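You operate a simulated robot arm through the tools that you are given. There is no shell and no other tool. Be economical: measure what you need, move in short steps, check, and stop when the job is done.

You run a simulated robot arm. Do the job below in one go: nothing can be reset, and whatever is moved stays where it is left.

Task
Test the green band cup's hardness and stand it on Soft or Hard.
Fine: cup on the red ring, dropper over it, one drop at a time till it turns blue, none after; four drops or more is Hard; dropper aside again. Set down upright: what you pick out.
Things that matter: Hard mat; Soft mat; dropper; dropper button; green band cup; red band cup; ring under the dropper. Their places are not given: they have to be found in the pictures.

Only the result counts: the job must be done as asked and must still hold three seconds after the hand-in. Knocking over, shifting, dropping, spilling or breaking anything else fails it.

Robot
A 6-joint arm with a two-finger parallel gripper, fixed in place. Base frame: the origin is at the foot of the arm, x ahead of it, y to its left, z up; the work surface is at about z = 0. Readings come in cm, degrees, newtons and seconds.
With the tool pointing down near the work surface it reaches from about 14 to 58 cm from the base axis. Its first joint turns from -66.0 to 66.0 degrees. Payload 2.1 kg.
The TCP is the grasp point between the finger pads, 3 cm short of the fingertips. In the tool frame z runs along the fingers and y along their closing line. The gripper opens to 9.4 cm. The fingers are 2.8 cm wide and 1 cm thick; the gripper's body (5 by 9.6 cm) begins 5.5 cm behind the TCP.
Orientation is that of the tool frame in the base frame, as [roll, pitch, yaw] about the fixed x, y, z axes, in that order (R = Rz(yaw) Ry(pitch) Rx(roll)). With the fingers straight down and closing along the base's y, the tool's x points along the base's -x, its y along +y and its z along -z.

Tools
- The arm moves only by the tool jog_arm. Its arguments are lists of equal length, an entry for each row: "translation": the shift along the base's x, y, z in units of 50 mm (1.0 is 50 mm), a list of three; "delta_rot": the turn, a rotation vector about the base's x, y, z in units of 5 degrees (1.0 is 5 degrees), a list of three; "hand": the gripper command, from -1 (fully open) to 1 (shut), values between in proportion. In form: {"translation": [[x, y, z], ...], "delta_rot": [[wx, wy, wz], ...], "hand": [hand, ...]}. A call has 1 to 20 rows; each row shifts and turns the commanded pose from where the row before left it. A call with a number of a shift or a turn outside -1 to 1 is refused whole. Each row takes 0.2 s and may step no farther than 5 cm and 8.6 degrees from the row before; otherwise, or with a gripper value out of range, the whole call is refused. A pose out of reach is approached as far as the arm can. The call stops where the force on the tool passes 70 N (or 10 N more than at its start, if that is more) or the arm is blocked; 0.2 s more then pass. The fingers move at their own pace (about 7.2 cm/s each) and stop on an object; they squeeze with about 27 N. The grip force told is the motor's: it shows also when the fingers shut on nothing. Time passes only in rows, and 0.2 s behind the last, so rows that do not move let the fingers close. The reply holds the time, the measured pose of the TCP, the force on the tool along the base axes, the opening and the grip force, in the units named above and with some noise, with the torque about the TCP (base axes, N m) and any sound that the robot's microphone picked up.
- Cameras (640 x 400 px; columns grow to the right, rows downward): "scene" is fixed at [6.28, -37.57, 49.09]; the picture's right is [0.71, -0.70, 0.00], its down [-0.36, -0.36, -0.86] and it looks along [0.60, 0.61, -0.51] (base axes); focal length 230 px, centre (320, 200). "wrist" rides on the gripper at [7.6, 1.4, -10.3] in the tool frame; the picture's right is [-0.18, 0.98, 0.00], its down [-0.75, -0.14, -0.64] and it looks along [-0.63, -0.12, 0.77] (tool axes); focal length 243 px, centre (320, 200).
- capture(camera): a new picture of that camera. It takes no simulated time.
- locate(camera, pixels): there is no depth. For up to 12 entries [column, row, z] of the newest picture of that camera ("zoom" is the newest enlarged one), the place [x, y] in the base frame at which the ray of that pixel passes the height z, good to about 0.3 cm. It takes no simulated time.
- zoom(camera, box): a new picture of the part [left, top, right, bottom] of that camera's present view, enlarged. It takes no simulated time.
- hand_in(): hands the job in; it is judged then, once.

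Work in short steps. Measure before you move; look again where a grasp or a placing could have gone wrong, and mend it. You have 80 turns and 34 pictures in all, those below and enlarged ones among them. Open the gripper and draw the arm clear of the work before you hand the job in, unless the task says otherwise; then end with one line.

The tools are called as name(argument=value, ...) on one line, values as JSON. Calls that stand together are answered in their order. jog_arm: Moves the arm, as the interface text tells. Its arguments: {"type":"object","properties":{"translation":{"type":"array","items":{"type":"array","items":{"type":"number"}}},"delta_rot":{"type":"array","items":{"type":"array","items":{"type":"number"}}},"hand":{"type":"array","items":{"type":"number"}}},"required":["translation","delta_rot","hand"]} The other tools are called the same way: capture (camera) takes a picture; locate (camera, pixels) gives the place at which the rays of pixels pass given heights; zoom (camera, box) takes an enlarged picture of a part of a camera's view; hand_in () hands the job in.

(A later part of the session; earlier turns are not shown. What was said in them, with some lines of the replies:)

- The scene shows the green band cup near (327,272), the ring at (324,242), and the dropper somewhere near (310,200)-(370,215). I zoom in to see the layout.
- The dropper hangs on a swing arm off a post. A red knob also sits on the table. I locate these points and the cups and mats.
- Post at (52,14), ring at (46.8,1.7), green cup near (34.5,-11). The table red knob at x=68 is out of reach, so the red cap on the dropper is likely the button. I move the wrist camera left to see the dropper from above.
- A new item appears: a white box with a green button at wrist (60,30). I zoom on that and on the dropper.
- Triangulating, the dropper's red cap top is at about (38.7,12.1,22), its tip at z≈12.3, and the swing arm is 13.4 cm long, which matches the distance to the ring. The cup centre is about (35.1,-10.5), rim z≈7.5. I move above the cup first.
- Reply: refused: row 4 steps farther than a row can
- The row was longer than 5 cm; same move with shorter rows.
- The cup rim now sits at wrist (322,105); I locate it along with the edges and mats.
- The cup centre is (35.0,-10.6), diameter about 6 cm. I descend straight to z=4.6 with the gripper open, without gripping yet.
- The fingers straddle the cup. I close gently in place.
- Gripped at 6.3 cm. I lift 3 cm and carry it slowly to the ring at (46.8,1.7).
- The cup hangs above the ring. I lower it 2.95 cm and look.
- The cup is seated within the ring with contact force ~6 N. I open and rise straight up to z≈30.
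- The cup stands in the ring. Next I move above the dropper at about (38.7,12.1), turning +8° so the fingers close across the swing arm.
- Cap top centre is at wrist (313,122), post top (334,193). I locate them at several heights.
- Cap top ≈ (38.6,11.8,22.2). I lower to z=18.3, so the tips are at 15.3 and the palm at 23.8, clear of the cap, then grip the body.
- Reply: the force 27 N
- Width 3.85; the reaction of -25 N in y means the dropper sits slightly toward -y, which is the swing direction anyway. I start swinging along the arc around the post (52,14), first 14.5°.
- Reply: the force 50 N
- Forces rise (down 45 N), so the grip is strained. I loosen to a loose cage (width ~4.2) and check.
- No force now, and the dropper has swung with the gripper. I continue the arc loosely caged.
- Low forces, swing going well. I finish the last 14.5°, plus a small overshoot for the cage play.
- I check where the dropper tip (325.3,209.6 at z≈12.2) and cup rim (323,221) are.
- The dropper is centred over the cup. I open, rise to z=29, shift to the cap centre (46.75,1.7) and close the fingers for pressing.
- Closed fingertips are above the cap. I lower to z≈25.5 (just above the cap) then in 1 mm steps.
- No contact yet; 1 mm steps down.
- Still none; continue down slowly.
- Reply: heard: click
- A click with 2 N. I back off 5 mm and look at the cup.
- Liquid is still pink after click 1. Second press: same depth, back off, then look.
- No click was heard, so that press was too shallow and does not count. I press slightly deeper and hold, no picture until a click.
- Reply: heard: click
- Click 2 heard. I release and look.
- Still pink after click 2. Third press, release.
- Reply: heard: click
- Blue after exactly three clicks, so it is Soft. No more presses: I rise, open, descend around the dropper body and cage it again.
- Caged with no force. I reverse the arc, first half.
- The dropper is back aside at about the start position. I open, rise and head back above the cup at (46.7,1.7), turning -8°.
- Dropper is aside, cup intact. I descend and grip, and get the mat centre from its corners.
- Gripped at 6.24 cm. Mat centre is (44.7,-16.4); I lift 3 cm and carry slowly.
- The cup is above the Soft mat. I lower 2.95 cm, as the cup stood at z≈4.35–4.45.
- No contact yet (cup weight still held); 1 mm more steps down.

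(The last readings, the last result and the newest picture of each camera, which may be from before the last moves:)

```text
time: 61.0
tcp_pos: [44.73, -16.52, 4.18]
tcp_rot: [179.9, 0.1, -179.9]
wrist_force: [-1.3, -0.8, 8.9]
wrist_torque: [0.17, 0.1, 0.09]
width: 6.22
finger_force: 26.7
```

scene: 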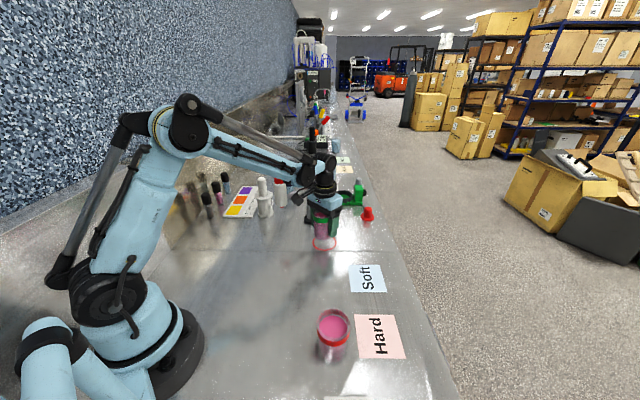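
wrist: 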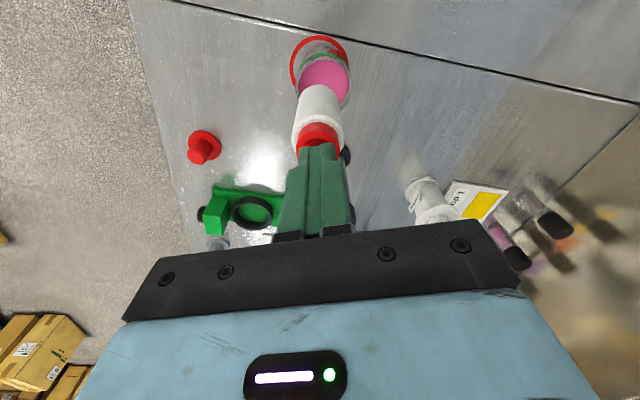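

Contact (9 N up). I open, rise straight up, and look.

jog_arm(translation=[[0, 0, 0.01], [0, 0, 0], [0, 0, 0], [0, 0, 0], [0, 0, 0], [0, 0, 0.3], [0, 0, 0.5], [0, 0, 0.7], [0, 0, 0.8], [0, 0, 0.8], [0, 0, 0.8], [0, 0, 0.8], [-0.3, 0, 0.4], [-0.3, 0, 0], [0, 0, 0]], delta_rot=[[0, 0, 0], [0, 0, 0], [0, 0, 0], [0, 0, 0], [0, 0, 0], [0, 0, 0], [0, 0, 0], [0, 0, 0], [0, 0, 0], [0, 0, 0], [0, 0, 0], [0, 0, 0], [0, 0, 0], [0, 0, 0], [0, 0, 0]], hand=[0.6, 0.2, -0.3, -1, -1, -1, -1, -1, -1, -1, -1, -1, -1, -1, -1])

capture(camera="scene")

```text
time: 64.2
tcp_pos: [41.82, -16.63, 29.69]
tcp_rot: [-179.8, 0.2, -179.9]
wrist_force: [-0.3, 0.0, -0.2]
wrist_torque: [0.0, -0.03, -0.01]
width: 9.4
finger_force: 0.0
```

```text
3 pictures are left
```

scene: 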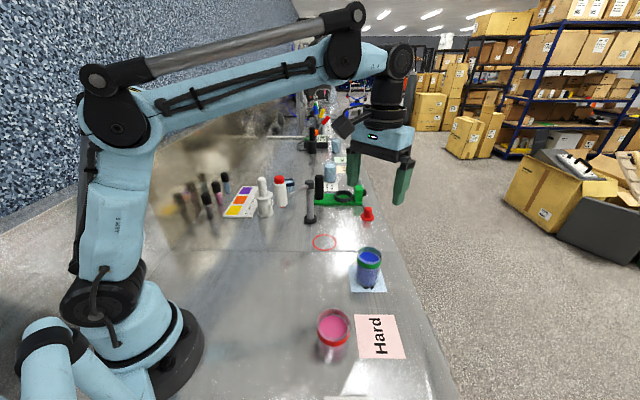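

The blue cup stands upright at (368,268) on the Soft mat. The dropper is aside and the arm is clear, so I hand in.

hand_in()

```text
The job is handed in.
```

The green band cup turned blue on the third drop, which makes it Soft; it now stands upright on the Soft mat, and the dropper is swung aside again.
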